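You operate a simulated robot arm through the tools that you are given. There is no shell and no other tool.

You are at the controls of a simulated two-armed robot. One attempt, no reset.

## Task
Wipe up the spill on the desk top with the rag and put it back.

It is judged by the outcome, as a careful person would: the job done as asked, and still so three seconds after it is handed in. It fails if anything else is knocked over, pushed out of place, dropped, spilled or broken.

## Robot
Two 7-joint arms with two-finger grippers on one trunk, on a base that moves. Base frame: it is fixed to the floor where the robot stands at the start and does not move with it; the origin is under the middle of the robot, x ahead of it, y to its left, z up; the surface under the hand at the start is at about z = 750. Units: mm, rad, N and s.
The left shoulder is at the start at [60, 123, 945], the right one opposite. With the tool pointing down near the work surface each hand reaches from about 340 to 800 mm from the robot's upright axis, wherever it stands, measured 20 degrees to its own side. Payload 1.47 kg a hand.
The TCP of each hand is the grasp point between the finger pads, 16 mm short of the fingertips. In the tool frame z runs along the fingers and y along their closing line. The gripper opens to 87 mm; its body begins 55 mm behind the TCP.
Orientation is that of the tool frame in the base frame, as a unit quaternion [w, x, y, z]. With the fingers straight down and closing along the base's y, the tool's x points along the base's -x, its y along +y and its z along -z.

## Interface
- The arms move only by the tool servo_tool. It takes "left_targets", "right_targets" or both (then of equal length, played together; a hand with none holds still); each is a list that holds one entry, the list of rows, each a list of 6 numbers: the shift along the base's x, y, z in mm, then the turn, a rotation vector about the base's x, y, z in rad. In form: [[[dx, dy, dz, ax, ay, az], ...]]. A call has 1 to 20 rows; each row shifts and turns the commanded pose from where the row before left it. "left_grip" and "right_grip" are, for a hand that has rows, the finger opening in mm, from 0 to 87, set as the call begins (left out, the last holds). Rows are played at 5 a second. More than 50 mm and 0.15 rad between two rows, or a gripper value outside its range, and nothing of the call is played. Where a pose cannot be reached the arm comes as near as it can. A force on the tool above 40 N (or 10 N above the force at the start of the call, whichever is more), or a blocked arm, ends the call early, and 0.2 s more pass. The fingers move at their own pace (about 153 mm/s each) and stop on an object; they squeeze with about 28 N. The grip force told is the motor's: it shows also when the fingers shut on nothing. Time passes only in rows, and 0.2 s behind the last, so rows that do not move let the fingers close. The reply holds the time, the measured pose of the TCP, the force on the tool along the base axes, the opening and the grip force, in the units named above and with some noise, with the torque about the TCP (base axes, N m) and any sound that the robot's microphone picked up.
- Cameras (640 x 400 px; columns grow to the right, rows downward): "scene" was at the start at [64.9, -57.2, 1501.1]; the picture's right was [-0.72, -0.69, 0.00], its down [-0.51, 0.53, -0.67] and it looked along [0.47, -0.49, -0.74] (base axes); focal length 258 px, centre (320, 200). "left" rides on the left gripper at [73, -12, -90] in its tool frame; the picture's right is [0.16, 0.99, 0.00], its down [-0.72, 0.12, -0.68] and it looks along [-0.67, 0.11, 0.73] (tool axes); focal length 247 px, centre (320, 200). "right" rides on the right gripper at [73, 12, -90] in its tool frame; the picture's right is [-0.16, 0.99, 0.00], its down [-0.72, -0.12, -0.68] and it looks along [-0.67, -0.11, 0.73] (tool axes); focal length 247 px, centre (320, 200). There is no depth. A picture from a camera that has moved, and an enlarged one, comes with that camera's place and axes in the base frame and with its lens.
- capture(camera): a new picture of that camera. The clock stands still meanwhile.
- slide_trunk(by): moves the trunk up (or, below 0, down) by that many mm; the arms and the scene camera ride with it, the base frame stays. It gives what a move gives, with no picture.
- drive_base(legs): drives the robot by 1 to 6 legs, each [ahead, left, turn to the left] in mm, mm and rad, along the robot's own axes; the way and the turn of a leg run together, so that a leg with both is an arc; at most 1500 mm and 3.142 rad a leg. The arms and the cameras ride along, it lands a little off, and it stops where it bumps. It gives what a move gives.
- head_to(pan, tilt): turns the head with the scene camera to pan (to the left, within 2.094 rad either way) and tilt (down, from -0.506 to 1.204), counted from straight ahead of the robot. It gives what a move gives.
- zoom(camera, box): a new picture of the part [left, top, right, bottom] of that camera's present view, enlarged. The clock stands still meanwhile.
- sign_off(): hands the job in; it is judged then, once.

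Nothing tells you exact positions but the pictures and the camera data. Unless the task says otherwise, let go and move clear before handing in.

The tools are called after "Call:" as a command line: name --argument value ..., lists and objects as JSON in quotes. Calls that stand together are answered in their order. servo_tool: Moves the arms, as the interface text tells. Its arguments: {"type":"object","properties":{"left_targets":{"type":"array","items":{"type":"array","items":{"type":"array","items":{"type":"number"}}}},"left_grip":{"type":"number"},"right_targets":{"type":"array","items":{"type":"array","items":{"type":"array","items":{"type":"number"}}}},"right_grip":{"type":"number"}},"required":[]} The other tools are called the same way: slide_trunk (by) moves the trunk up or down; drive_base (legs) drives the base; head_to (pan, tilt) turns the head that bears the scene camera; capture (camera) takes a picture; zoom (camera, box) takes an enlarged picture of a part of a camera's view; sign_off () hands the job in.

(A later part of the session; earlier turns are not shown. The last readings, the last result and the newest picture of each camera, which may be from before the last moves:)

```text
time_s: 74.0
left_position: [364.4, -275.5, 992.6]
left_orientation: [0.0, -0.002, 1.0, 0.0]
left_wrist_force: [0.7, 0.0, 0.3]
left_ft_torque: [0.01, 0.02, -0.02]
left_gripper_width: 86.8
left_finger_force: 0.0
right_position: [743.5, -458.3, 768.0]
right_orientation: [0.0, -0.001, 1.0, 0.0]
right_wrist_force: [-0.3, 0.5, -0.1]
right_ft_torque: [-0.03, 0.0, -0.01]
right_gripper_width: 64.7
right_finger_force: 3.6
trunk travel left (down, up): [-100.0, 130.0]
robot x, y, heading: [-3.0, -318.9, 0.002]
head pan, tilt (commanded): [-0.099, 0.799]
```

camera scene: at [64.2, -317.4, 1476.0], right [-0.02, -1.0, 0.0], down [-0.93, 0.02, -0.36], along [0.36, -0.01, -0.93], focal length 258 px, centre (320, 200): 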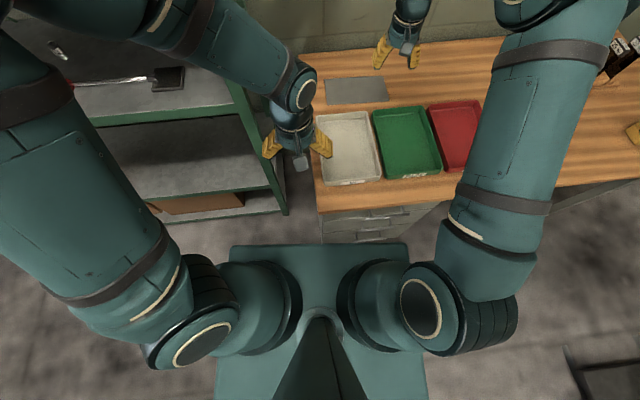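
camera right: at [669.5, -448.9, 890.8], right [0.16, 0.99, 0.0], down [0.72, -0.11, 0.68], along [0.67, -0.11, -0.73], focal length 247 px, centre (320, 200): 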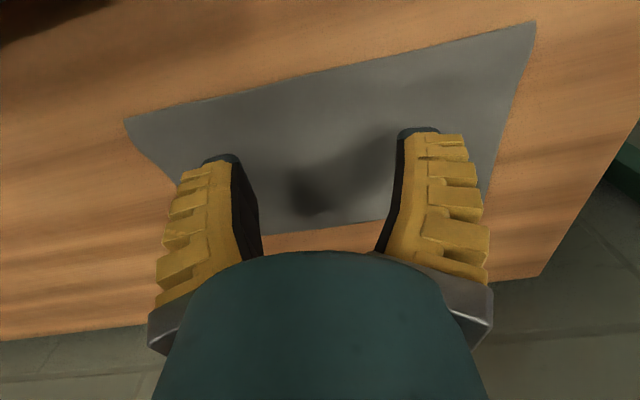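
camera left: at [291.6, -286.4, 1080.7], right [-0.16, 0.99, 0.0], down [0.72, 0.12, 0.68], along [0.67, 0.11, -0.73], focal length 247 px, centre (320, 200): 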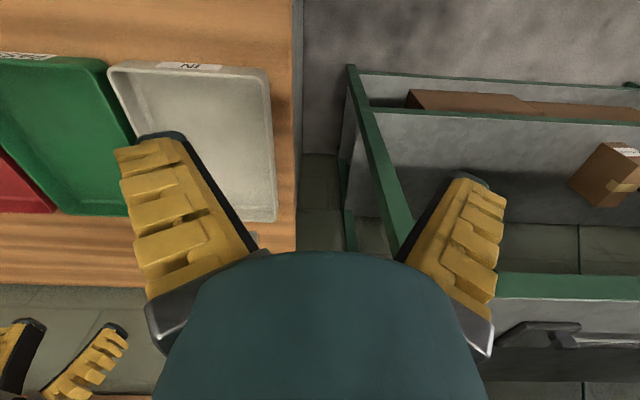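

Still no contact force at tip height of about 752 mm. I'll press down in 1-2 mm steps until light contact.

Call:
servo_tool --right_targets '[[[0, 0, -1.5, 0, 0, 0], [0, 0, -1.5, 0, 0, 0], [0, 0, 0, 0, 0, 0]]]' --right_grip 60

Call:
capture --camera "right"

```text
time_s: 74.8
left_position: [362.8, -274.9, 990.7]
left_orientation: [0.001, -0.001, 1.0, -0.001]
left_wrist_force: [0.4, 0.2, -0.7]
left_ft_torque: [0.01, -0.02, 0.0]
left_gripper_width: 87.3
left_finger_force: 0.0
right_position: [741.8, -458.6, 767.0]
right_orientation: [0.002, -0.001, 1.0, -0.001]
right_wrist_force: [0.8, 0.4, 0.5]
right_ft_torque: [-0.02, 0.01, -0.06]
right_gripper_width: 63.0
right_finger_force: 3.0
trunk travel left (down, up): [-100.0, 130.0]
robot x, y, heading: [-7.6, -316.7, -0.0]
head pan, tilt (commanded): [-0.099, 0.799]
```

```text
taken
camera right: at [669.7, -447.9, 855.6], right [0.16, 0.99, 0.0], down [0.72, -0.11, 0.68], along [0.67, -0.11, -0.73], focal length 247 px, centre (320, 200)
```

right: 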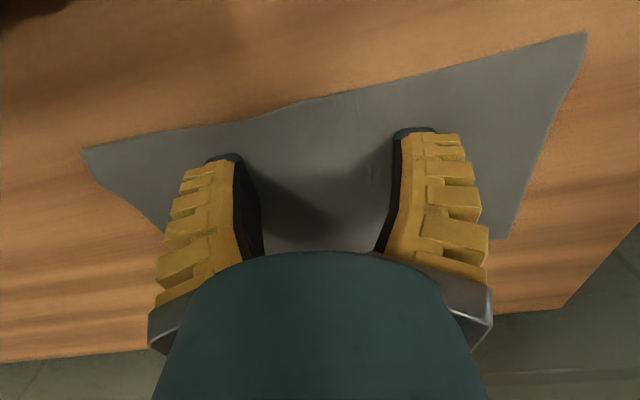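

The cloth's edge is bending around the left finger pad, so it is soft and I'm in contact. Now I close the fingers to gather and pinch it.

Call:
servo_tool --right_targets '[[[0, 0, 0, 0, 0, 0], [0, 0, 0, 0, 0, 0], [0, 0, 0, 0, 0, 0], [0, 0, 0, 0, 0, 0], [0, 0, 0, 0, 0, 0]]]' --right_grip 0

Call:
capture --camera "right"

Call:
zoom --camera "scene" --box '[290, 140, 400, 230]'

```text
time_s: 76.0
left_position: [361.6, -275.1, 991.1]
left_orientation: [-0.001, -0.002, 1.0, -0.001]
left_wrist_force: [0.4, 0.6, 0.3]
left_ft_torque: [-0.02, -0.01, 0.04]
left_gripper_width: 86.9
left_finger_force: 0.2
right_position: [742.4, -458.4, 766.0]
right_orientation: [0.001, 0.0, 1.0, 0.001]
right_wrist_force: [2.0, 1.3, 11.4]
right_ft_torque: [0.03, 0.0, 0.01]
right_gripper_width: 2.1
right_finger_force: 28.3
trunk travel left (down, up): [-100.0, 130.0]
robot x, y, heading: [-0.8, -317.6, 0.002]
head pan, tilt (commanded): [-0.099, 0.799]
```

```text
taken
camera right: at [669.1, -447.6, 855.9], right [0.16, 0.99, 0.0], down [0.72, -0.11, 0.68], along [0.67, -0.11, -0.73], focal length 247 px, centre (320, 200)
```

right: 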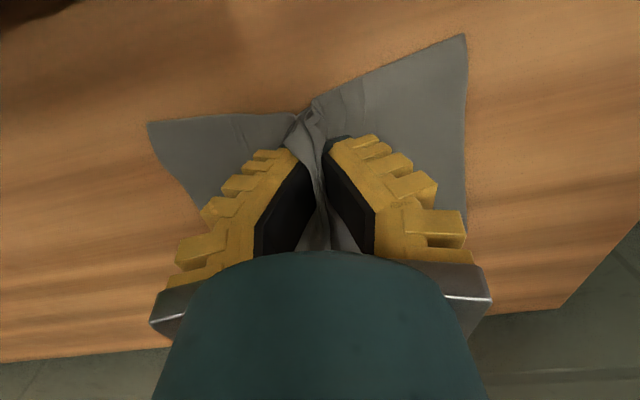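

```text
4.44 times, centred on (345, 185) of scene
camera zoom: at [87.1, -323.5, 1503.9], right [-0.1, -1.0, 0.0], down [-0.71, 0.07, -0.7], along [0.69, -0.07, -0.72], focal length 1149 px, centre (209, 267)
```

zoom: 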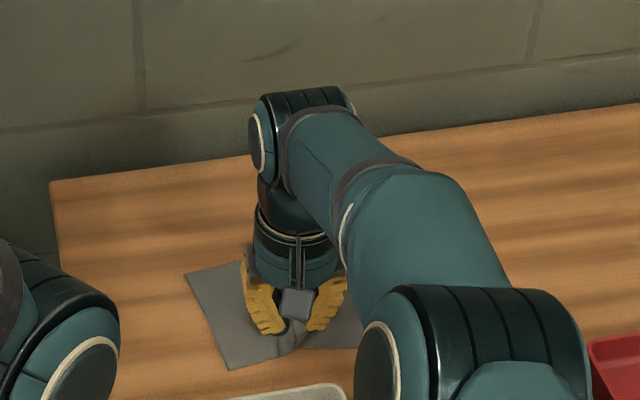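

The rag is pinched, with cloth between the pads. I'll lift it straight up well clear of the trays, then draw it back toward me before driving right.

Call:
servo_tool --right_targets '[[[0, 0, 15, 0, 0, 0], [0, 0, 30, 0, 0, 0], [0, 0, 40, 0, 0, 0], [0, 0, 45, 0, 0, 0], [0, 0, 45, 0, 0, 0], [0, 0, 35, 0, 0, 0], [0, 0, 0, 0, 0, 0]]]' --right_grip 0

Call:
capture --camera "right"

Call:
zoom --camera "scene" --box '[270, 60, 450, 240]'

```text
time_s: 77.6
left_position: [363.9, -274.5, 991.7]
left_orientation: [-0.001, -0.002, 1.0, 0.0]
left_wrist_force: [-0.4, 0.3, -0.2]
left_ft_torque: [0.01, 0.02, 0.0]
left_gripper_width: 86.9
left_finger_force: 0.0
right_position: [742.5, -460.7, 974.0]
right_orientation: [0.001, -0.001, 1.0, 0.0]
right_wrist_force: [1.2, -1.0, 0.4]
right_ft_torque: [0.03, 0.03, -0.01]
right_gripper_width: 0.0
right_finger_force: 27.8
trunk travel left (down, up): [-100.0, 130.0]
robot x, y, heading: [0.6, -318.2, 0.005]
head pan, tilt (commanded): [-0.099, 0.799]
```

```text
taken
camera right: at [669.8, -448.8, 1062.7], right [0.16, 0.99, 0.0], down [0.72, -0.11, 0.68], along [0.67, -0.11, -0.73], focal length 247 px, centre (320, 200)
```

right: 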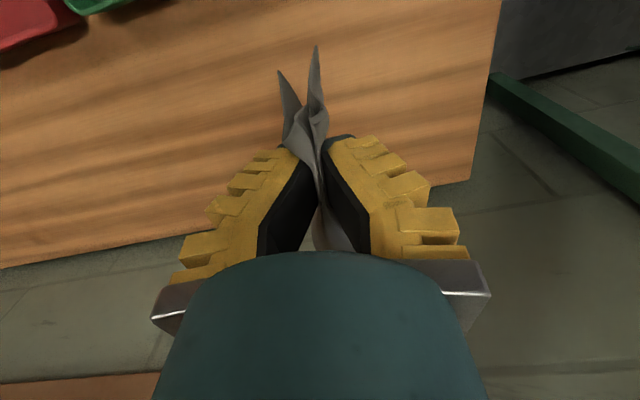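

```text
2.22 times, centred on (360, 150) of scene
camera zoom: at [88.6, -323.9, 1503.7], right [-0.1, -1.0, 0.0], down [-0.71, 0.07, -0.7], along [0.69, -0.07, -0.72], focal length 574 px, centre (231, 311)
```

zoom: 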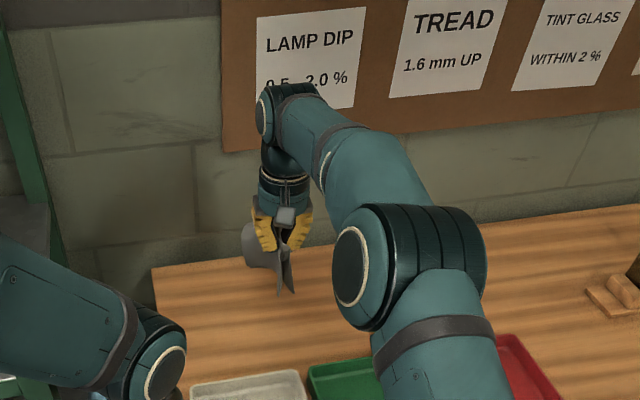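

The rag hangs securely from the right hand. I'll draw the hand back toward x = 562 at height, then drive right so it comes above the spill.

Call:
servo_tool --right_targets '[[[-45, 0, 0, 0, 0, 0], [-45, 0, 0, 0, 0, 0], [-45, 0, 0, 0, 0, 0], [-45, 0, 0, 0, 0, 0], [0, 0, 0, 0, 0, 0]]]' --right_grip 0

Call:
drive_base --legs '[[0, -562, 0]]'

Call:
head_to --pan -0.1 --tilt 0.9

Call:
capture --camera "scene"

Call:
capture --camera "right"

Call:
capture --camera "left"

```text
time_s: 78.8
left_position: [363.2, -274.9, 991.8]
left_orientation: [0.0, -0.002, 1.0, 0.0]
left_wrist_force: [-0.1, -0.6, 1.3]
left_ft_torque: [0.02, 0.01, -0.03]
left_gripper_width: 87.0
left_finger_force: 0.0
right_position: [560.8, -460.2, 975.9]
right_orientation: [0.0, 0.0, 1.0, 0.0]
right_wrist_force: [0.8, -0.7, -0.2]
right_ft_torque: [0.0, 0.02, 0.0]
right_gripper_width: 0.0
right_finger_force: 28.0
trunk travel left (down, up): [-100.0, 130.0]
robot x, y, heading: [-2.9, -316.6, 0.002]
head pan, tilt (commanded): [-0.099, 0.799]
```

```text
time_s: 84.2
left_position: [366.0, -837.0, 990.9]
left_orientation: [0.0, -0.005, 1.0, 0.0]
left_wrist_force: [0.4, -0.6, -0.3]
left_ft_torque: [0.02, 0.01, -0.02]
left_gripper_width: 86.9
left_finger_force: 0.0
right_position: [565.4, -1020.1, 976.2]
right_orientation: [0.0, -0.005, 1.0, 0.0]
right_wrist_force: [0.2, -0.1, 0.2]
right_ft_torque: [0.0, 0.0, 0.01]
right_gripper_width: 0.0
right_finger_force: 28.0
trunk travel left (down, up): [-100.0, 130.0]
robot x, y, heading: [0.8, -880.5, 0.01]
head pan, tilt (commanded): [-0.099, 0.799]
```

```text
time_s: 84.9
left_position: [366.8, -836.8, 992.2]
left_orientation: [0.0, -0.005, 1.0, 0.0]
left_wrist_force: [0.3, 1.0, 0.3]
left_ft_torque: [0.02, 0.01, -0.01]
left_gripper_width: 87.1
left_finger_force: 0.1
right_position: [566.7, -1020.3, 976.8]
right_orientation: [0.0, -0.005, 1.0, 0.0]
right_wrist_force: [-1.4, 0.2, -0.1]
right_ft_torque: [-0.02, 0.0, 0.01]
right_gripper_width: 0.0
right_finger_force: 28.1
trunk travel left (down, up): [-100.0, 130.0]
robot x, y, heading: [1.0, -881.9, 0.011]
head pan, tilt (commanded): [-0.099, 0.901]
```

```text
taken
camera scene: at [86.6, -887.4, 1495.9], right [-0.09, -1.0, 0.0], down [-0.78, 0.07, -0.62], along [0.62, -0.06, -0.78], focal length 258 px, centre (320, 200)
```

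scene: 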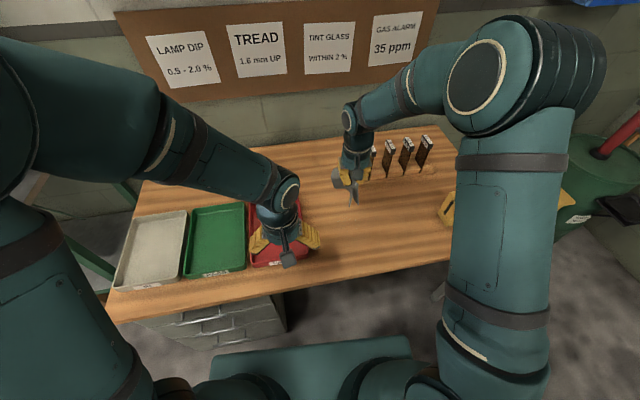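

```text
taken
camera right: at [492.5, -1009.8, 1065.6], right [0.15, 0.99, 0.0], down [0.72, -0.11, 0.68], along [0.67, -0.1, -0.73], focal length 247 px, centre (320, 200)
```

right: 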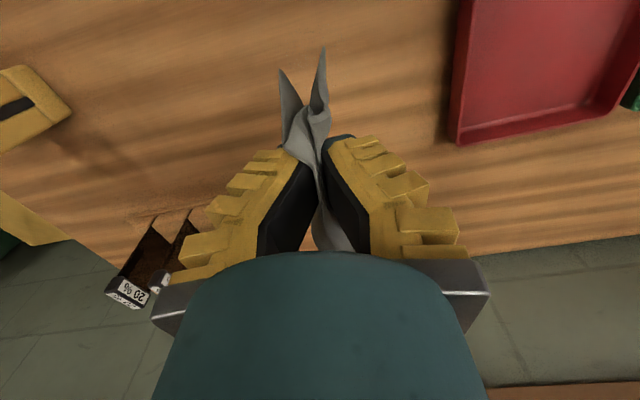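

```text
taken
camera left: at [294.6, -848.5, 1080.8], right [-0.17, 0.99, 0.0], down [0.72, 0.12, 0.68], along [0.67, 0.11, -0.73], focal length 247 px, centre (320, 200)
```

left: 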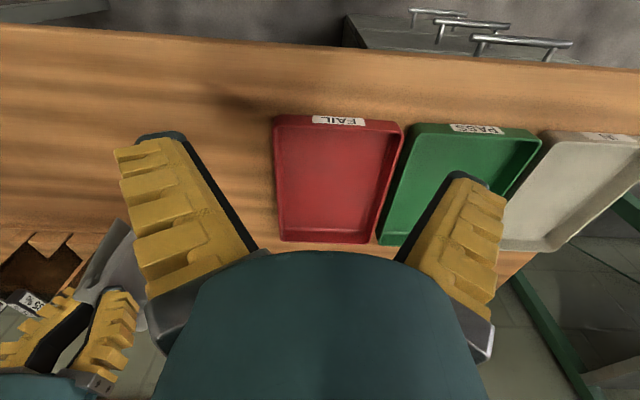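

The rag is hanging right above the spill, with the tray about 170 mm to the left and the stand well behind. I'll lower it until the cloth spreads just above the desk, then check the picture.

Call:
servo_tool --right_targets '[[[-3, 0, -40, 0, 0, 0], [0, 0, -40, 0, 0, 0], [0, 0, -40, 0, 0, 0], [0, 0, -35, 0, 0, 0], [0, 0, -25, 0, 0, 0], [0, 0, -15, 0, 0, 0], [0, 0, -8, 0, 0, 0], [0, 0, 0, 0, 0, 0]]]' --right_grip 0

Call:
capture --camera "right"

Call:
zoom --camera "scene" --box '[280, 120, 460, 270]'

```text
time_s: 86.7
left_position: [367.7, -836.6, 991.8]
left_orientation: [0.0, -0.005, 1.0, 0.0]
left_wrist_force: [-1.0, 0.2, 0.1]
left_ft_torque: [0.02, 0.04, 0.0]
left_gripper_width: 87.2
left_finger_force: 0.0
right_position: [564.5, -1019.4, 773.8]
right_orientation: [0.001, -0.004, 1.0, -0.001]
right_wrist_force: [-0.8, 0.3, 3.9]
right_ft_torque: [-0.02, -0.02, 0.03]
right_gripper_width: 0.1
right_finger_force: 28.4
trunk travel left (down, up): [-100.0, 130.0]
robot x, y, heading: [5.5, -879.3, 0.014]
head pan, tilt (commanded): [-0.099, 0.901]
```

```text
taken
camera right: at [490.1, -1009.0, 863.4], right [0.15, 0.99, 0.0], down [0.72, -0.11, 0.68], along [0.67, -0.1, -0.73], focal length 247 px, centre (320, 200)
```

right: 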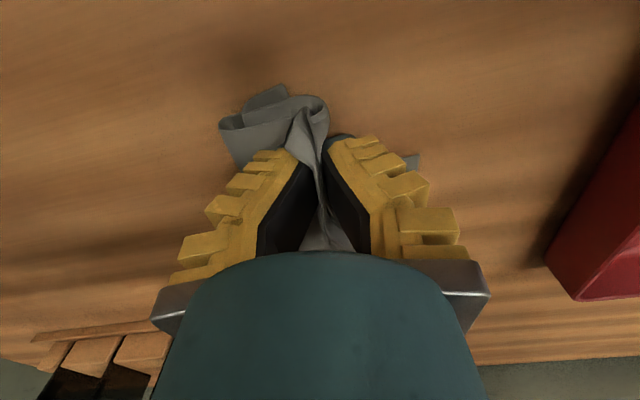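

```text
2.67 times, centred on (370, 195) of scene
camera zoom: at [86.3, -887.3, 1495.9], right [-0.09, -1.0, 0.0], down [-0.78, 0.07, -0.62], along [0.62, -0.06, -0.78], focal length 689 px, centre (187, 213)
```

zoom: 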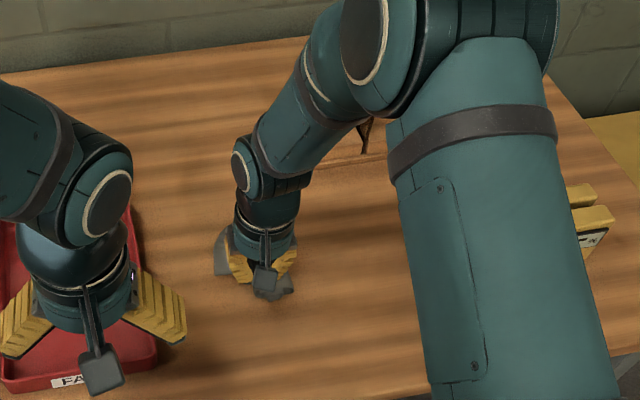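

The cloth is bunched under the fingertips and resting on the spill with about 4 N. I'll press a touch more and wipe in overlapping strokes across the puddle.

Call:
servo_tool --right_targets '[[[0, 0, -2, 0, 0, 0], [-20, -23, 0, 0, 0, 0], [-20, -23, 0, 0, 0, 0], [0, 23, 0, 0, 0, 0], [0, 23, 0, 0, 0, 0], [0, 23, 0, 0, 0, 0], [0, 23, 0, 0, 0, 0], [13, 0, 0, 0, 0, 0], [0, -23, 0, 0, 0, 0], [0, -23, 0, 0, 0, 0], [0, -23, 0, 0, 0, 0], [0, -23, 0, 0, 0, 0], [13, 0, 0, 0, 0, 0], [0, 23, 0, 0, 0, 0], [0, 23, 0, 0, 0, 0], [0, 23, 0, 0, 0, 0], [0, 23, 0, 0, 0, 0], [0, 0, 0, 0, 0, 0]]]' --right_grip 0

Call:
capture --camera "right"

```text
time_s: 90.5
left_position: [366.2, -836.4, 991.8]
left_orientation: [0.0, -0.005, 1.0, 0.0]
left_wrist_force: [0.0, 0.2, -0.4]
left_ft_torque: [0.01, 0.0, -0.03]
left_gripper_width: 87.1
left_finger_force: 0.1
right_position: [549.1, -974.1, 772.0]
right_orientation: [0.0, -0.005, 1.0, 0.0]
right_wrist_force: [-0.2, -0.1, 1.5]
right_ft_torque: [0.02, -0.04, 0.01]
right_gripper_width: 0.0
right_finger_force: 28.2
trunk travel left (down, up): [-100.0, 130.0]
robot x, y, heading: [1.0, -884.2, 0.009]
head pan, tilt (commanded): [-0.099, 0.901]
```

```text
taken
camera right: at [475.7, -963.6, 861.3], right [0.15, 0.99, 0.0], down [0.72, -0.11, 0.68], along [0.67, -0.1, -0.73], focal length 247 px, centre (320, 200)
```

right: 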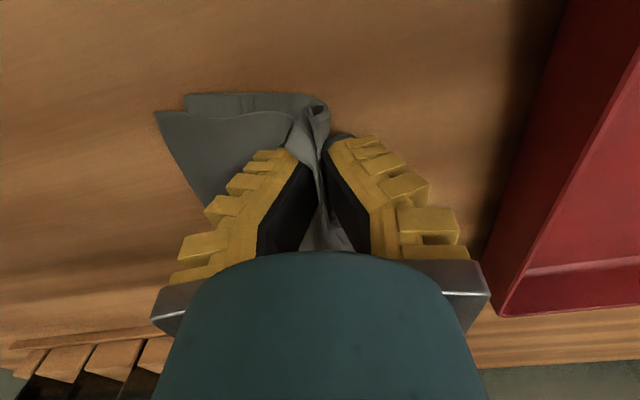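

The cloth is trailing nicely, in a double layer. I'll press 2 mm more and continue the strokes over the rest of the puddle.

Call:
servo_tool --right_targets '[[[13, 0, -2.5, 0, 0, 0], [0, -23, 0, 0, 0, 0], [0, -23, 0, 0, 0, 0], [0, -23, 0, 0, 0, 0], [0, -23, 0, 0, 0, 0], [13, 0, 0, 0, 0, 0], [0, 23, 0, 0, 0, 0], [0, 23, 0, 0, 0, 0], [0, 23, 0, 0, 0, 0], [0, 23, 0, 0, 0, 0], [13, 0, 0, 0, 0, 0], [0, -23, 0, 0, 0, 0], [0, -23, 0, 0, 0, 0], [0, -23, 0, 0, 0, 0], [0, -23, 0, 0, 0, 0], [13, 0, 0, 0, 0, 0], [0, 23, 0, 0, 0, 0], [0, 23, 0, 0, 0, 0], [0, 23, 0, 0, 0, 0], [0, 23, 0, 0, 0, 0]]]' --right_grip 0

Call:
capture --camera "right"

```text
time_s: 94.7
left_position: [366.7, -835.7, 992.2]
left_orientation: [0.0, -0.005, 1.0, 0.0]
left_wrist_force: [0.2, -0.2, 0.1]
left_ft_torque: [0.04, 0.0, 0.06]
left_gripper_width: 87.0
left_finger_force: 0.0
right_position: [601.5, -975.1, 768.4]
right_orientation: [0.0, -0.005, 1.0, -0.001]
right_wrist_force: [0.3, -2.8, 7.5]
right_ft_torque: [-0.1, -0.03, -0.04]
right_gripper_width: 0.0
right_finger_force: 27.9
trunk travel left (down, up): [-100.0, 130.0]
robot x, y, heading: [2.5, -880.6, 0.009]
head pan, tilt (commanded): [-0.099, 0.901]
```

```text
taken
camera right: at [528.0, -964.6, 858.1], right [0.15, 0.99, 0.0], down [0.72, -0.11, 0.68], along [0.67, -0.1, -0.73], focal length 247 px, centre (320, 200)
```

right: 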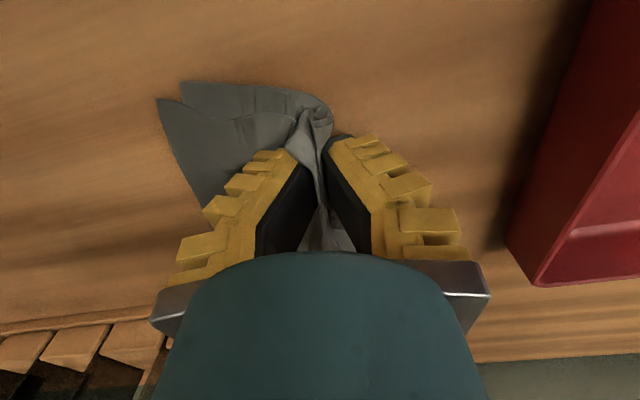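

Good contact at about 7 N. I'll cross the same area with strokes in the other direction so the whole disc is covered twice.

Call:
servo_tool --right_targets '[[[0, -10, 0, 0, 0, 0], [-21, 0, 0, 0, 0, 0], [-21, 0, 0, 0, 0, 0], [-21, 0, 0, 0, 0, 0], [-21, 0, 0, 0, 0, 0], [0, -18, 0, 0, 0, 0], [21, 0, 0, 0, 0, 0], [21, 0, 0, 0, 0, 0], [21, 0, 0, 0, 0, 0], [21, 0, 0, 0, 0, 0], [0, -18, 0, 0, 0, 0], [-21, 0, 0, 0, 0, 0], [-21, 0, 0, 0, 0, 0], [-21, 0, 0, 0, 0, 0], [-21, 0, 0, 0, 0, 0], [0, -18, 0, 0, 0, 0], [21, 0, 0, 0, 0, 0], [21, 0, 0, 0, 0, 0], [21, 0, 0, 0, 0, 0], [21, 0, 0, 0, 0, 0]]]' --right_grip 0

Call:
servo_tool --right_targets '[[[0, -18, 0, 0, 0, 0], [-21, 0, 0, 0, 0, 0], [-21, 0, 0, 0, 0, 0], [-21, 0, 0, 0, 0, 0], [-21, 0, 0, 0, 0, 0], [0, -13, 0, 0, 0, 0], [21, 0, 0, 0, 0, 0], [21, 0, 0, 0, 0, 0], [21, 0, 0, 0, 0, 0], [21, 0, 0, 0, 0, 0], [0, 0, 0, 0, 0, 0]]]' --right_grip 0

Call:
capture --camera "right"

```text
time_s: 98.9
left_position: [365.1, -836.6, 991.8]
left_orientation: [0.0, -0.005, 1.0, 0.0]
left_wrist_force: [-0.7, 0.0, 0.1]
left_ft_torque: [0.02, 0.04, 0.0]
left_gripper_width: 87.1
left_finger_force: 0.1
right_position: [599.9, -1037.4, 769.1]
right_orientation: [0.0, -0.005, 1.0, 0.0]
right_wrist_force: [-4.4, -0.6, 10.8]
right_ft_torque: [-0.04, 0.02, -0.04]
right_gripper_width: 0.0
right_finger_force: 28.2
trunk travel left (down, up): [-100.0, 130.0]
robot x, y, heading: [-2.0, -879.8, 0.009]
head pan, tilt (commanded): [-0.099, 0.901]
```

```text
time_s: 101.3
left_position: [366.3, -836.7, 991.6]
left_orientation: [0.0, -0.006, 1.0, 0.0]
left_wrist_force: [-0.5, -0.6, -0.1]
left_ft_torque: [-0.02, -0.02, -0.02]
left_gripper_width: 86.8
left_finger_force: 0.1
right_position: [599.2, -1069.2, 768.3]
right_orientation: [0.0, -0.005, 1.0, 0.0]
right_wrist_force: [-3.6, 0.0, 8.1]
right_ft_torque: [-0.06, 0.01, -0.01]
right_gripper_width: 0.2
right_finger_force: 28.0
trunk travel left (down, up): [-100.0, 130.0]
robot x, y, heading: [0.4, -877.7, 0.007]
head pan, tilt (commanded): [-0.099, 0.901]
```

```text
taken
camera right: at [526.7, -1059.1, 857.7], right [0.15, 0.99, 0.0], down [0.72, -0.11, 0.68], along [0.67, -0.1, -0.73], focal length 247 px, centre (320, 200)
```

right: 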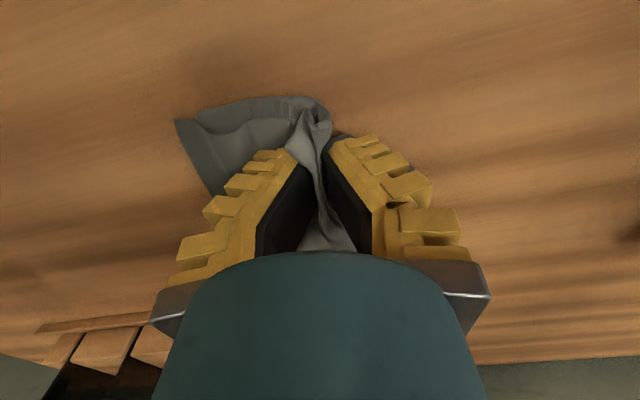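

Both directions are done. I'll lift the rag and step the hand back and to the side so the right camera can look at the wiped area.

Call:
servo_tool --right_targets '[[[0, 0, 20, 0, 0, 0], [0, 0, 40, 0, 0, 0], [0, 0, 45, 0, 0, 0], [0, 0, 45, 0, 0, 0], [0, 0, 35, 0, 0, 0], [-40, -10, 0, 0, 0, 0], [-40, -10, 0, 0, 0, 0], [-40, -10, 0, 0, 0, 0], [0, 0, 0, 0, 0, 0]]]' --right_grip 0

Call:
capture --camera "right"

Call:
zoom --camera "right" --box '[330, 80, 470, 170]'

Call:
capture --camera "scene"

```text
time_s: 103.3
left_position: [366.7, -837.4, 991.2]
left_orientation: [-0.001, -0.006, 1.0, 0.0]
left_wrist_force: [0.1, -1.1, -0.1]
left_ft_torque: [0.0, 0.0, -0.01]
left_gripper_width: 87.0
left_finger_force: 0.0
right_position: [481.2, -1099.4, 952.8]
right_orientation: [0.0, -0.005, 1.0, 0.0]
right_wrist_force: [-0.1, -0.2, 0.1]
right_ft_torque: [-0.01, 0.04, 0.04]
right_gripper_width: 0.2
right_finger_force: 27.2
trunk travel left (down, up): [-100.0, 130.0]
robot x, y, heading: [5.3, -883.0, 0.012]
head pan, tilt (commanded): [-0.099, 0.901]
```

```text
taken
camera right: at [408.5, -1089.0, 1042.6], right [0.15, 0.99, 0.0], down [0.73, -0.11, 0.68], along [0.67, -0.1, -0.73], focal length 247 px, centre (320, 200)
```

right: 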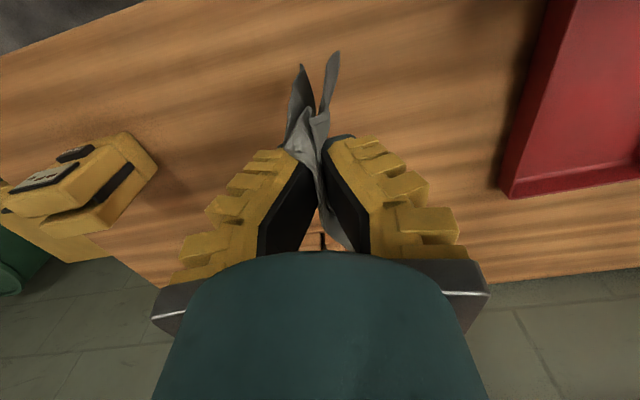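

```text
4.44 times, centred on (400, 125) of right
camera zoom: at [408.5, -1089.0, 1042.6], right [0.15, 0.99, 0.0], down [0.73, -0.11, 0.68], along [0.67, -0.1, -0.73], focal length 1098 px, centre (-36, 533)
```

zoom: 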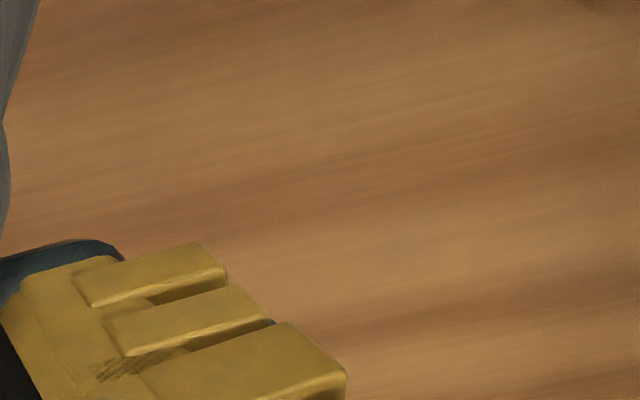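

```text
taken
camera scene: at [87.4, -887.2, 1495.7], right [-0.09, -1.0, 0.0], down [-0.78, 0.07, -0.62], along [0.62, -0.06, -0.78], focal length 258 px, centre (320, 200)
```

scene: 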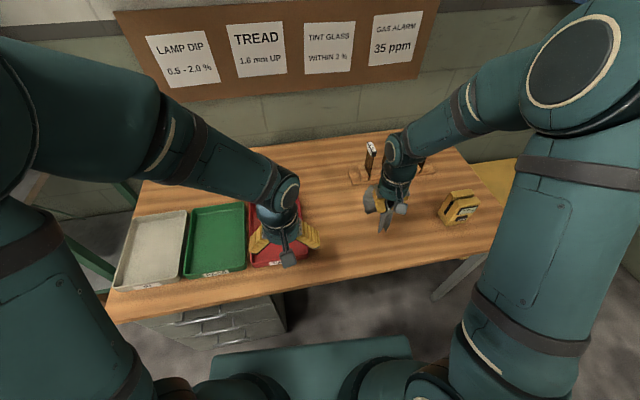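

From this angle I see no puddle outline, but the earlier outline was very faint too. I'll move the rag hand further right and repeat the same close-up with the left camera that showed the puddle before.

Call:
servo_tool --right_targets '[[[-5, -40, 0, 0, 0, 0], [-5, -40, 0, 0, 0, 0], [-5, -40, 0, 0, 0, 0], [0, -20, 0, 0, 0, 0], [0, 0, 0, 0, 0, 0]]]' --right_grip 0

Call:
servo_tool --left_targets '[[[19, -45, 0, 0, 0, 0], [19, -45, 0, 0, 0, 0], [19, -45, 0, 0, 0, 0], [20, -45, 0, 0, 0, 0], [0, 0, -40, 0, 0, 0], [0, 0, -40, 0, 0, 0], [0, 0, -40, 0, 0, 0], [0, 0, -33, 0, 0, 0], [0, 0, 0, 0, 0, 0]]]'

Call:
capture --camera "left"

Call:
zoom --camera "left" --box '[250, 170, 370, 252]'

Call:
zoom --camera "left" --box '[210, 120, 410, 245]'

```text
time_s: 104.5
left_position: [366.6, -837.8, 991.7]
left_orientation: [-0.001, -0.005, 1.0, 0.0]
left_wrist_force: [0.0, -0.3, 0.6]
left_ft_torque: [-0.01, 0.0, 0.02]
left_gripper_width: 87.1
left_finger_force: 0.0
right_position: [465.4, -1238.6, 953.3]
right_orientation: [0.0, -0.006, 1.0, 0.0]
right_wrist_force: [-0.2, -0.4, -0.6]
right_ft_torque: [-0.01, 0.01, -0.02]
right_gripper_width: 0.1
right_finger_force: 28.0
trunk travel left (down, up): [-100.0, 130.0]
robot x, y, heading: [2.7, -878.7, 0.009]
head pan, tilt (commanded): [-0.099, 0.901]
```

```text
time_s: 106.5
left_position: [443.2, -1016.9, 839.8]
left_orientation: [0.0, -0.005, 1.0, 0.001]
left_wrist_force: [0.0, 0.0, -0.3]
left_ft_torque: [-0.02, -0.01, -0.01]
left_gripper_width: 87.1
left_finger_force: 0.1
right_position: [464.9, -1239.6, 954.6]
right_orientation: [0.0, -0.005, 1.0, 0.0]
right_wrist_force: [0.5, 0.0, 0.6]
right_ft_torque: [-0.04, 0.0, 0.03]
right_gripper_width: 0.0
right_finger_force: 27.8
trunk travel left (down, up): [-100.0, 130.0]
robot x, y, heading: [-0.5, -880.8, 0.011]
head pan, tilt (commanded): [-0.099, 0.901]
```

```text
taken
camera left: at [371.7, -1029.0, 928.5], right [-0.17, 0.99, 0.0], down [0.72, 0.12, 0.68], along [0.67, 0.11, -0.73], focal length 247 px, centre (320, 200)
```

left: 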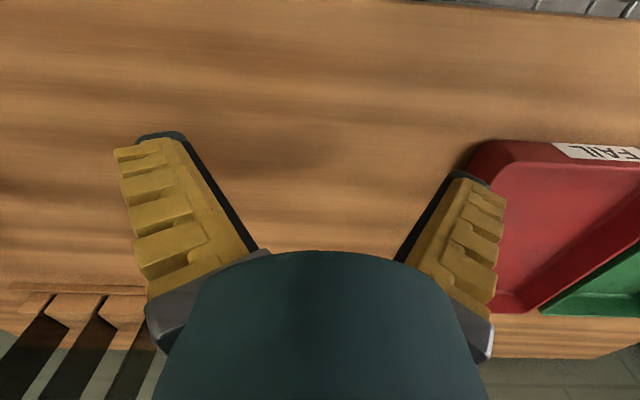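

```text
4.88 times, centred on (310, 211) of left
camera zoom: at [371.7, -1029.0, 928.5], right [-0.17, 0.99, 0.0], down [0.72, 0.12, 0.68], along [0.67, 0.11, -0.73], focal length 1205 px, centre (369, 146)
```

zoom: 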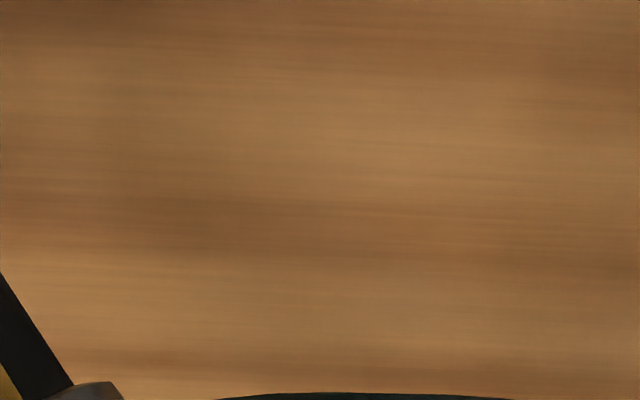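

```text
3.20 times, centred on (310, 182) of left
camera zoom: at [371.7, -1029.0, 928.5], right [-0.17, 0.99, 0.0], down [0.72, 0.12, 0.68], along [0.67, 0.11, -0.73], focal length 790 px, centre (352, 256)
```

zoom: 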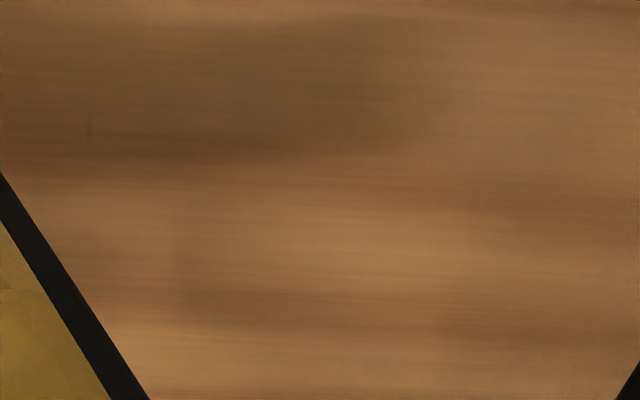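

The puddle outline is gone from the same close-up that showed it clearly before. I'll scan the surrounding wood for leftover patches while I'm here.

Call:
zoom --camera "left" --box '[0, 10, 240, 160]'

Call:
zoom --camera "left" --box '[220, 10, 500, 170]'

Call:
zoom --camera "right" --box '[340, 0, 640, 200]'

Call:
zoom --camera "scene" --box '[290, 130, 470, 280]'

```text
2.67 times, centred on (120, 85) of left
camera zoom: at [371.7, -1029.0, 928.5], right [-0.17, 0.99, 0.0], down [0.72, 0.12, 0.68], along [0.67, 0.11, -0.73], focal length 659 px, centre (853, 507)
```

zoom: 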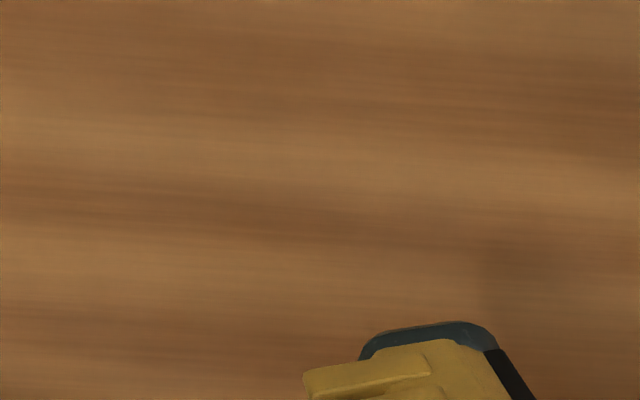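

```text
2.29 times, centred on (360, 90) of left
camera zoom: at [371.7, -1029.0, 928.5], right [-0.17, 0.99, 0.0], down [0.72, 0.12, 0.68], along [0.67, 0.11, -0.73], focal length 564 px, centre (229, 451)
```

zoom: 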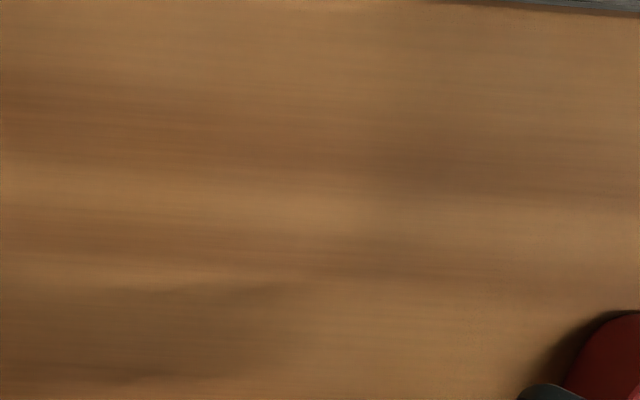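

```text
2.00 times, centred on (490, 100) of right
camera zoom: at [391.7, -1228.0, 1043.4], right [0.15, 0.99, 0.0], down [0.72, -0.11, 0.68], along [0.67, -0.1, -0.73], focal length 494 px, centre (-20, 400)
```

zoom: 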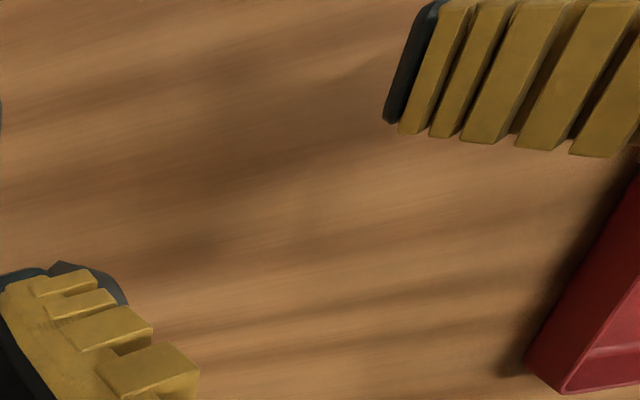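

```text
2.67 times, centred on (380, 205) of scene
camera zoom: at [86.4, -887.2, 1495.9], right [-0.09, -1.0, 0.0], down [-0.78, 0.07, -0.62], along [0.62, -0.06, -0.78], focal length 689 px, centre (160, 187)
```

zoom: 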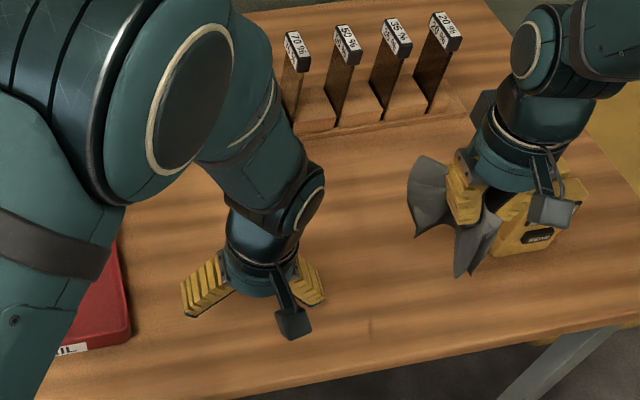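

Call:
zoom --camera "scene" --box '[430, 220, 490, 270]'

Call:
zoom --camera "scene" --box '[340, 170, 420, 240]'

```text
8.00 times, centred on (460, 245) of scene
camera zoom: at [86.4, -887.2, 1495.9], right [-0.09, -1.0, 0.0], down [-0.78, 0.07, -0.62], along [0.62, -0.06, -0.78], focal length 2068 px, centre (-800, -160)
```

zoom: 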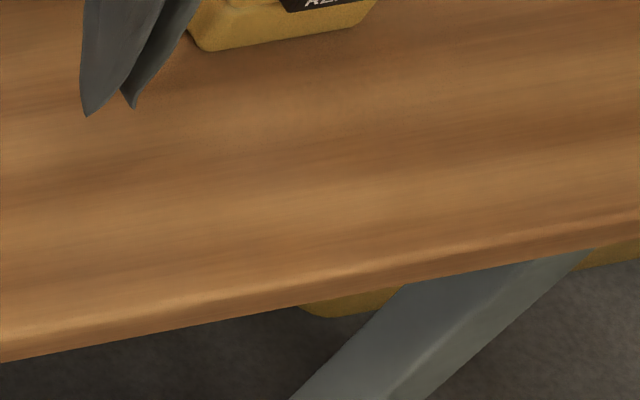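

```text
5.71 times, centred on (380, 205) of scene
camera zoom: at [86.4, -887.2, 1495.9], right [-0.09, -1.0, 0.0], down [-0.78, 0.07, -0.62], along [0.62, -0.06, -0.78], focal length 1477 px, centre (-23, 171)
```

zoom: 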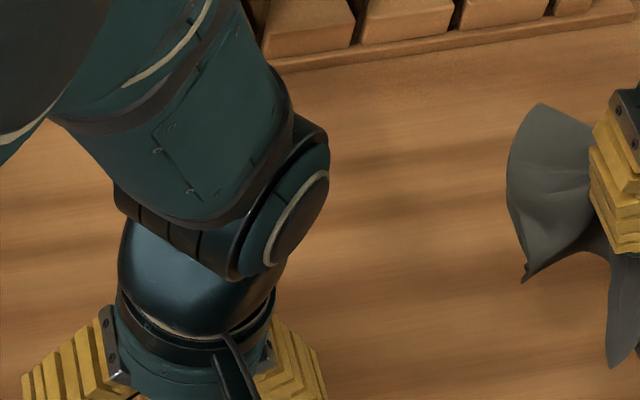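

The desk is clean where the spill was. Now I return the rag: left hand goes back up out of the way, the right hand centres, and the base drives back left in front of the rag's original place.

Call:
servo_tool --left_targets '[[[0, 0, 40, 0, 0, 0], [0, 0, 40, 0, 0, 0], [0, 0, 40, 0, 0, 0], [0, 0, 33, 0, 0, 0], [-19, 45, 0, 0, 0, 0], [-19, 45, 0, 0, 0, 0], [-19, 45, 0, 0, 0, 0], [-20, 45, 0, 0, 0, 0], [0, 0, 0, 0, 0, 0]]]'

Call:
servo_tool --right_targets '[[[15, 40, 5, 0, 0, 0], [18, 44, 5, 0, 0, 0], [18, 44, 5, 0, 0, 0], [18, 44, 5, 0, 0, 0], [18, 44, 5, 0, 0, 0], [10, 4, 0, 0, 0, 0], [0, 0, 0, 0, 0, 0]]]' --right_grip 0

Call:
drive_base --legs '[[0, 562, -0.008]]'

Call:
capture --camera "right"

Call:
capture --camera "scene"

```text
time_s: 108.5
left_position: [367.9, -837.5, 993.0]
left_orientation: [0.0, -0.004, 1.0, 0.0]
left_wrist_force: [0.5, 0.2, -0.5]
left_ft_torque: [0.0, 0.01, -0.02]
left_gripper_width: 87.4
left_finger_force: 0.1
right_position: [465.7, -1239.1, 953.6]
right_orientation: [0.001, -0.004, 1.0, 0.0]
right_wrist_force: [0.7, 0.8, 0.5]
right_ft_torque: [0.0, 0.01, -0.01]
right_gripper_width: 0.0
right_finger_force: 28.7
trunk travel left (down, up): [-100.0, 130.0]
robot x, y, heading: [3.2, -878.2, 0.007]
head pan, tilt (commanded): [-0.099, 0.901]
```

```text
time_s: 110.1
left_position: [368.9, -836.9, 991.1]
left_orientation: [0.0, -0.006, 1.0, -0.001]
left_wrist_force: [-0.7, 0.4, -0.4]
left_ft_torque: [0.0, -0.03, -0.01]
left_gripper_width: 87.2
left_finger_force: 0.1
right_position: [563.1, -1017.2, 978.5]
right_orientation: [0.0, -0.006, 1.0, 0.0]
right_wrist_force: [0.1, 0.3, 0.6]
right_ft_torque: [0.01, 0.0, -0.03]
right_gripper_width: 0.3
right_finger_force: 28.4
trunk travel left (down, up): [-100.0, 130.0]
robot x, y, heading: [4.5, -878.3, 0.01]
head pan, tilt (commanded): [-0.099, 0.901]
```

```text
time_s: 115.5
left_position: [365.1, -276.1, 992.5]
left_orientation: [0.001, -0.002, 1.0, 0.0]
left_wrist_force: [-0.8, -0.7, 0.4]
left_ft_torque: [0.0, -0.02, -0.01]
left_gripper_width: 86.8
left_finger_force: 0.2
right_position: [558.3, -458.2, 979.0]
right_orientation: [0.001, -0.001, 1.0, -0.001]
right_wrist_force: [0.0, -0.4, -0.7]
right_ft_torque: [0.0, -0.01, -0.01]
right_gripper_width: 0.1
right_finger_force: 28.3
trunk travel left (down, up): [-100.0, 130.0]
robot x, y, heading: [-2.2, -322.0, 0.002]
head pan, tilt (commanded): [-0.099, 0.901]
```

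```text
taken
camera right: at [485.8, -447.3, 1068.5], right [0.16, 0.99, 0.0], down [0.72, -0.11, 0.68], along [0.67, -0.11, -0.73], focal length 247 px, centre (320, 200)
```

right: 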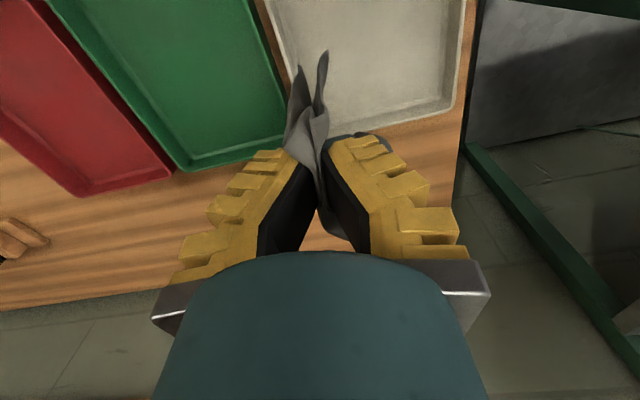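

```text
taken
camera scene: at [83.1, -324.0, 1495.8], right [-0.1, -1.0, 0.0], down [-0.78, 0.08, -0.62], along [0.62, -0.06, -0.78], focal length 258 px, centre (320, 200)
```

scene: 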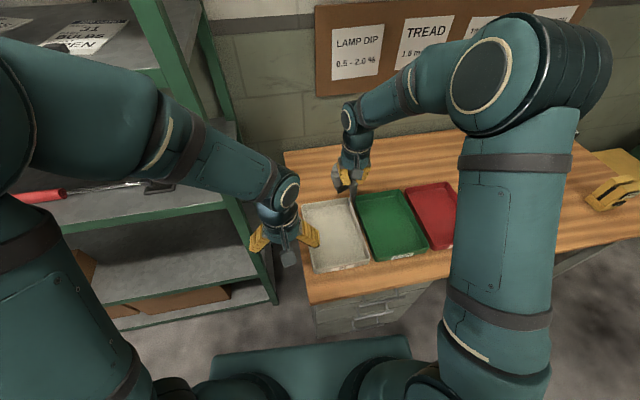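

Back in front of the rag's place. I'll extend the hand over the original pinch point at about (742, -460) and lower it slowly.

Call:
servo_tool --right_targets '[[[45, 0, 0, 0, 0, 0], [45, 0, 0, 0, 0, 0], [45, 0, 0, 0, 0, 0], [45, 0, 0, 0, 0, 0], [5, -2, 0, 0, 0, 0], [0, 0, -40, 0, 0, 0], [0, 0, -40, 0, 0, 0], [0, 0, 0, 0, 0, 0]]]' --right_grip 0

Call:
capture --camera "right"

Call:
zoom --camera "scene" --box '[280, 90, 460, 240]'

Call:
capture --camera "left"

```text
time_s: 117.3
left_position: [366.0, -276.5, 991.9]
left_orientation: [0.0, -0.003, 1.0, 0.0]
left_wrist_force: [0.2, -0.6, -0.4]
left_ft_torque: [-0.01, 0.0, 0.0]
left_gripper_width: 87.0
left_finger_force: 0.1
right_position: [746.3, -458.8, 901.4]
right_orientation: [0.0, -0.001, 1.0, 0.0]
right_wrist_force: [0.1, -0.4, -0.4]
right_ft_torque: [0.0, 0.02, 0.02]
right_gripper_width: 0.1
right_finger_force: 27.6
trunk travel left (down, up): [-100.0, 130.0]
robot x, y, heading: [-3.8, -314.3, 0.001]
head pan, tilt (commanded): [-0.099, 0.901]
```

```text
taken
camera right: at [672.7, -447.8, 990.3], right [0.16, 0.99, 0.0], down [0.72, -0.11, 0.68], along [0.67, -0.11, -0.73], focal length 247 px, centre (320, 200)
```

right: 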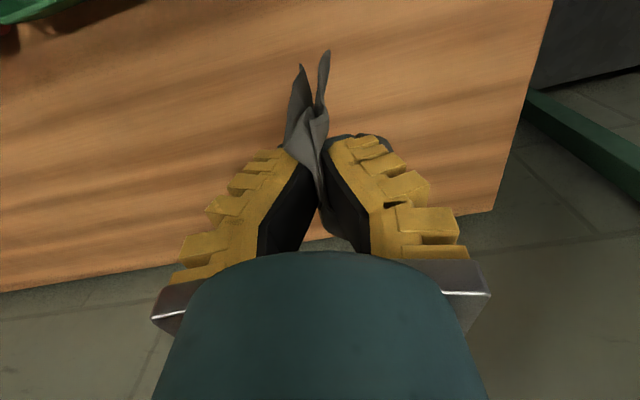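

```text
2.67 times, centred on (370, 165) of scene
camera zoom: at [83.0, -324.1, 1495.9], right [-0.1, -1.0, 0.0], down [-0.78, 0.08, -0.62], along [0.62, -0.06, -0.78], focal length 689 px, centre (187, 293)
```

zoom: 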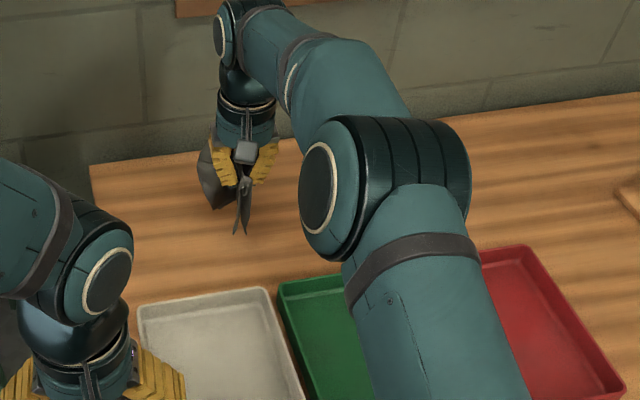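

```text
taken
camera left: at [293.2, -287.2, 1081.4], right [-0.16, 0.99, 0.0], down [0.72, 0.12, 0.68], along [0.67, 0.11, -0.73], focal length 247 px, centre (320, 200)
```

left: 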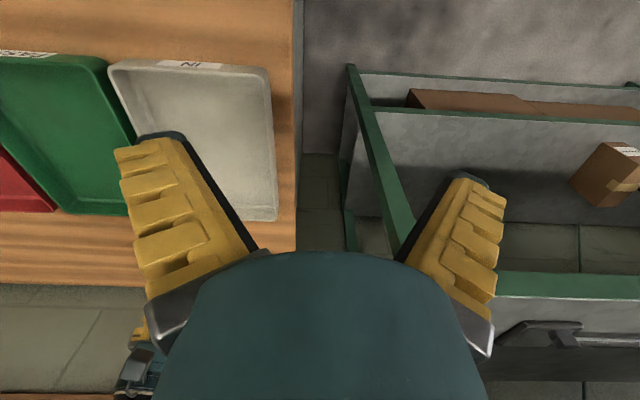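

The rag hangs with its corners about 100 mm below the fingers. To lay it neatly, I'll move right first, then lower while drawing it left so the cloth trails out flat, finishing centred on its original spot.

Call:
servo_tool --right_targets '[[[-2, -35, 0, 0, 0, 0], [-2, -35, 0, 0, 0, 0], [0, 0, -10, 0, 0, 0], [0, 0, 0, 0, 0, 0], [0, 14, -16, 0, 0, 0], [0, 14, -16, 0, 0, 0], [0, 14, -16, 0, 0, 0], [0, 14, -16, 0, 0, 0], [0, 14, -16, 0, 0, 0], [0, 14, -14, 0, 0, 0], [0, 14, -12, 0, 0, 0], [0, 14, -8, 0, 0, 0], [0, 0, 0, 0, 0, 0]]]' --right_grip 0

Call:
capture --camera "right"

Call:
zoom --camera "scene" --box '[270, 110, 430, 230]'

```text
time_s: 120.1
left_position: [366.5, -276.5, 992.3]
left_orientation: [0.001, -0.002, 1.0, 0.0]
left_wrist_force: [0.1, 0.1, -0.2]
left_ft_torque: [-0.01, -0.01, 0.02]
left_gripper_width: 86.9
left_finger_force: 0.0
right_position: [738.7, -418.7, 774.8]
right_orientation: [0.001, -0.001, 1.0, 0.0]
right_wrist_force: [-0.3, 0.0, 0.3]
right_ft_torque: [0.01, -0.03, 0.0]
right_gripper_width: 0.2
right_finger_force: 28.1
trunk travel left (down, up): [-100.0, 130.0]
robot x, y, heading: [-0.4, -316.8, 0.001]
head pan, tilt (commanded): [-0.099, 0.901]
```

```text
taken
camera right: at [665.6, -407.4, 864.3], right [0.16, 0.99, 0.0], down [0.72, -0.11, 0.68], along [0.67, -0.11, -0.73], focal length 247 px, centre (320, 200)
```

right: 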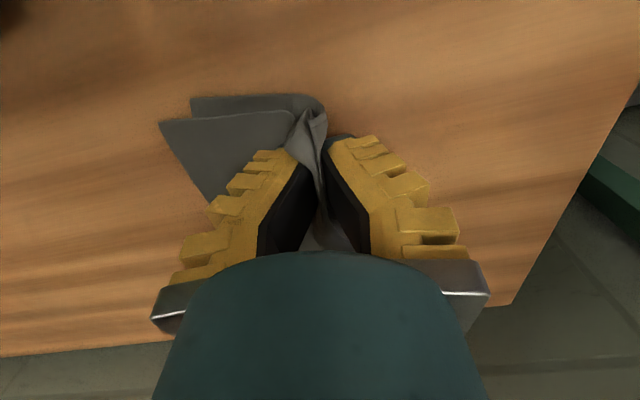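

```text
3.33 times, centred on (350, 170) of scene
camera zoom: at [83.0, -324.3, 1495.8], right [-0.1, -1.0, 0.0], down [-0.78, 0.08, -0.62], along [0.62, -0.06, -0.78], focal length 862 px, centre (220, 300)
```

zoom: 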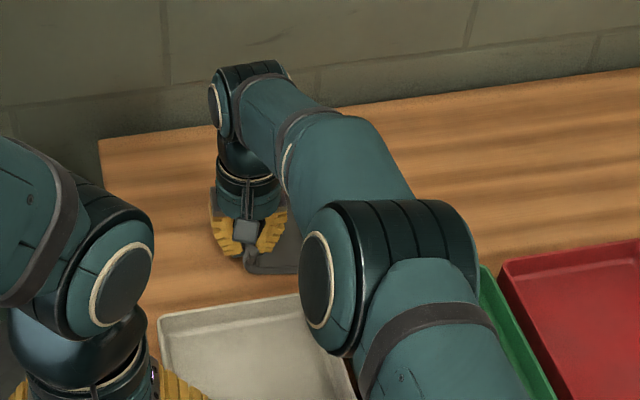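

The rag is laid in a tidy half-fold, but it sits about 15-20 mm left and 10 mm nearer than ideal. I'll lift it a little and re-lay it so its middle matches the original centre.

Call:
servo_tool --right_targets '[[[0, 0, 35, 0, 0, 0], [0, -15, 40, 0, 0, 0], [2, -35, 30, 0, 0, 0], [2, -40, 0, 0, 0, 0], [2, -40, 0, 0, 0, 0], [2, 0, 0, 0, 0, 0], [0, 14, -14, 0, 0, 0], [0, 14, -14, 0, 0, 0], [0, 14, -14, 0, 0, 0], [0, 14, -14, 0, 0, 0], [0, 14, -14, 0, 0, 0], [0, 14, -14, 0, 0, 0], [0, 14, -12, 0, 0, 0], [0, 12, -9, 0, 0, 0], [0, 0, -2, 0, 0, 0], [0, 0, 0, 0, 0, 0]]]' --right_grip 0

Call:
capture --camera "right"

```text
time_s: 123.5
left_position: [365.7, -276.0, 992.5]
left_orientation: [0.0, -0.002, 1.0, 0.0]
left_wrist_force: [-0.8, 0.2, 1.3]
left_ft_torque: [0.06, 0.02, -0.01]
left_gripper_width: 87.0
left_finger_force: 0.1
right_position: [745.4, -438.4, 775.0]
right_orientation: [0.0, -0.002, 1.0, -0.001]
right_wrist_force: [0.8, -0.2, 0.7]
right_ft_torque: [0.0, -0.01, 0.02]
right_gripper_width: 0.0
right_finger_force: 28.4
right hand out of reach, approached as far as the arm can: row 15
trunk travel left (down, up): [-100.0, 130.0]
robot x, y, heading: [0.9, -315.7, -0.004]
head pan, tilt (commanded): [-0.099, 0.901]
```

```text
taken
camera right: at [672.4, -427.3, 863.8], right [0.16, 0.99, 0.0], down [0.72, -0.11, 0.68], along [0.67, -0.11, -0.73], focal length 247 px, centre (320, 200)
```

right: 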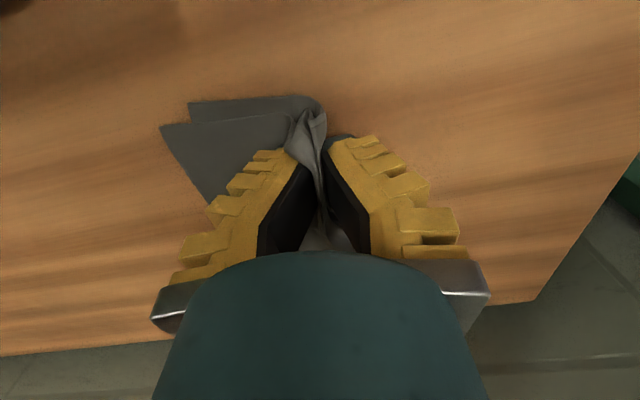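

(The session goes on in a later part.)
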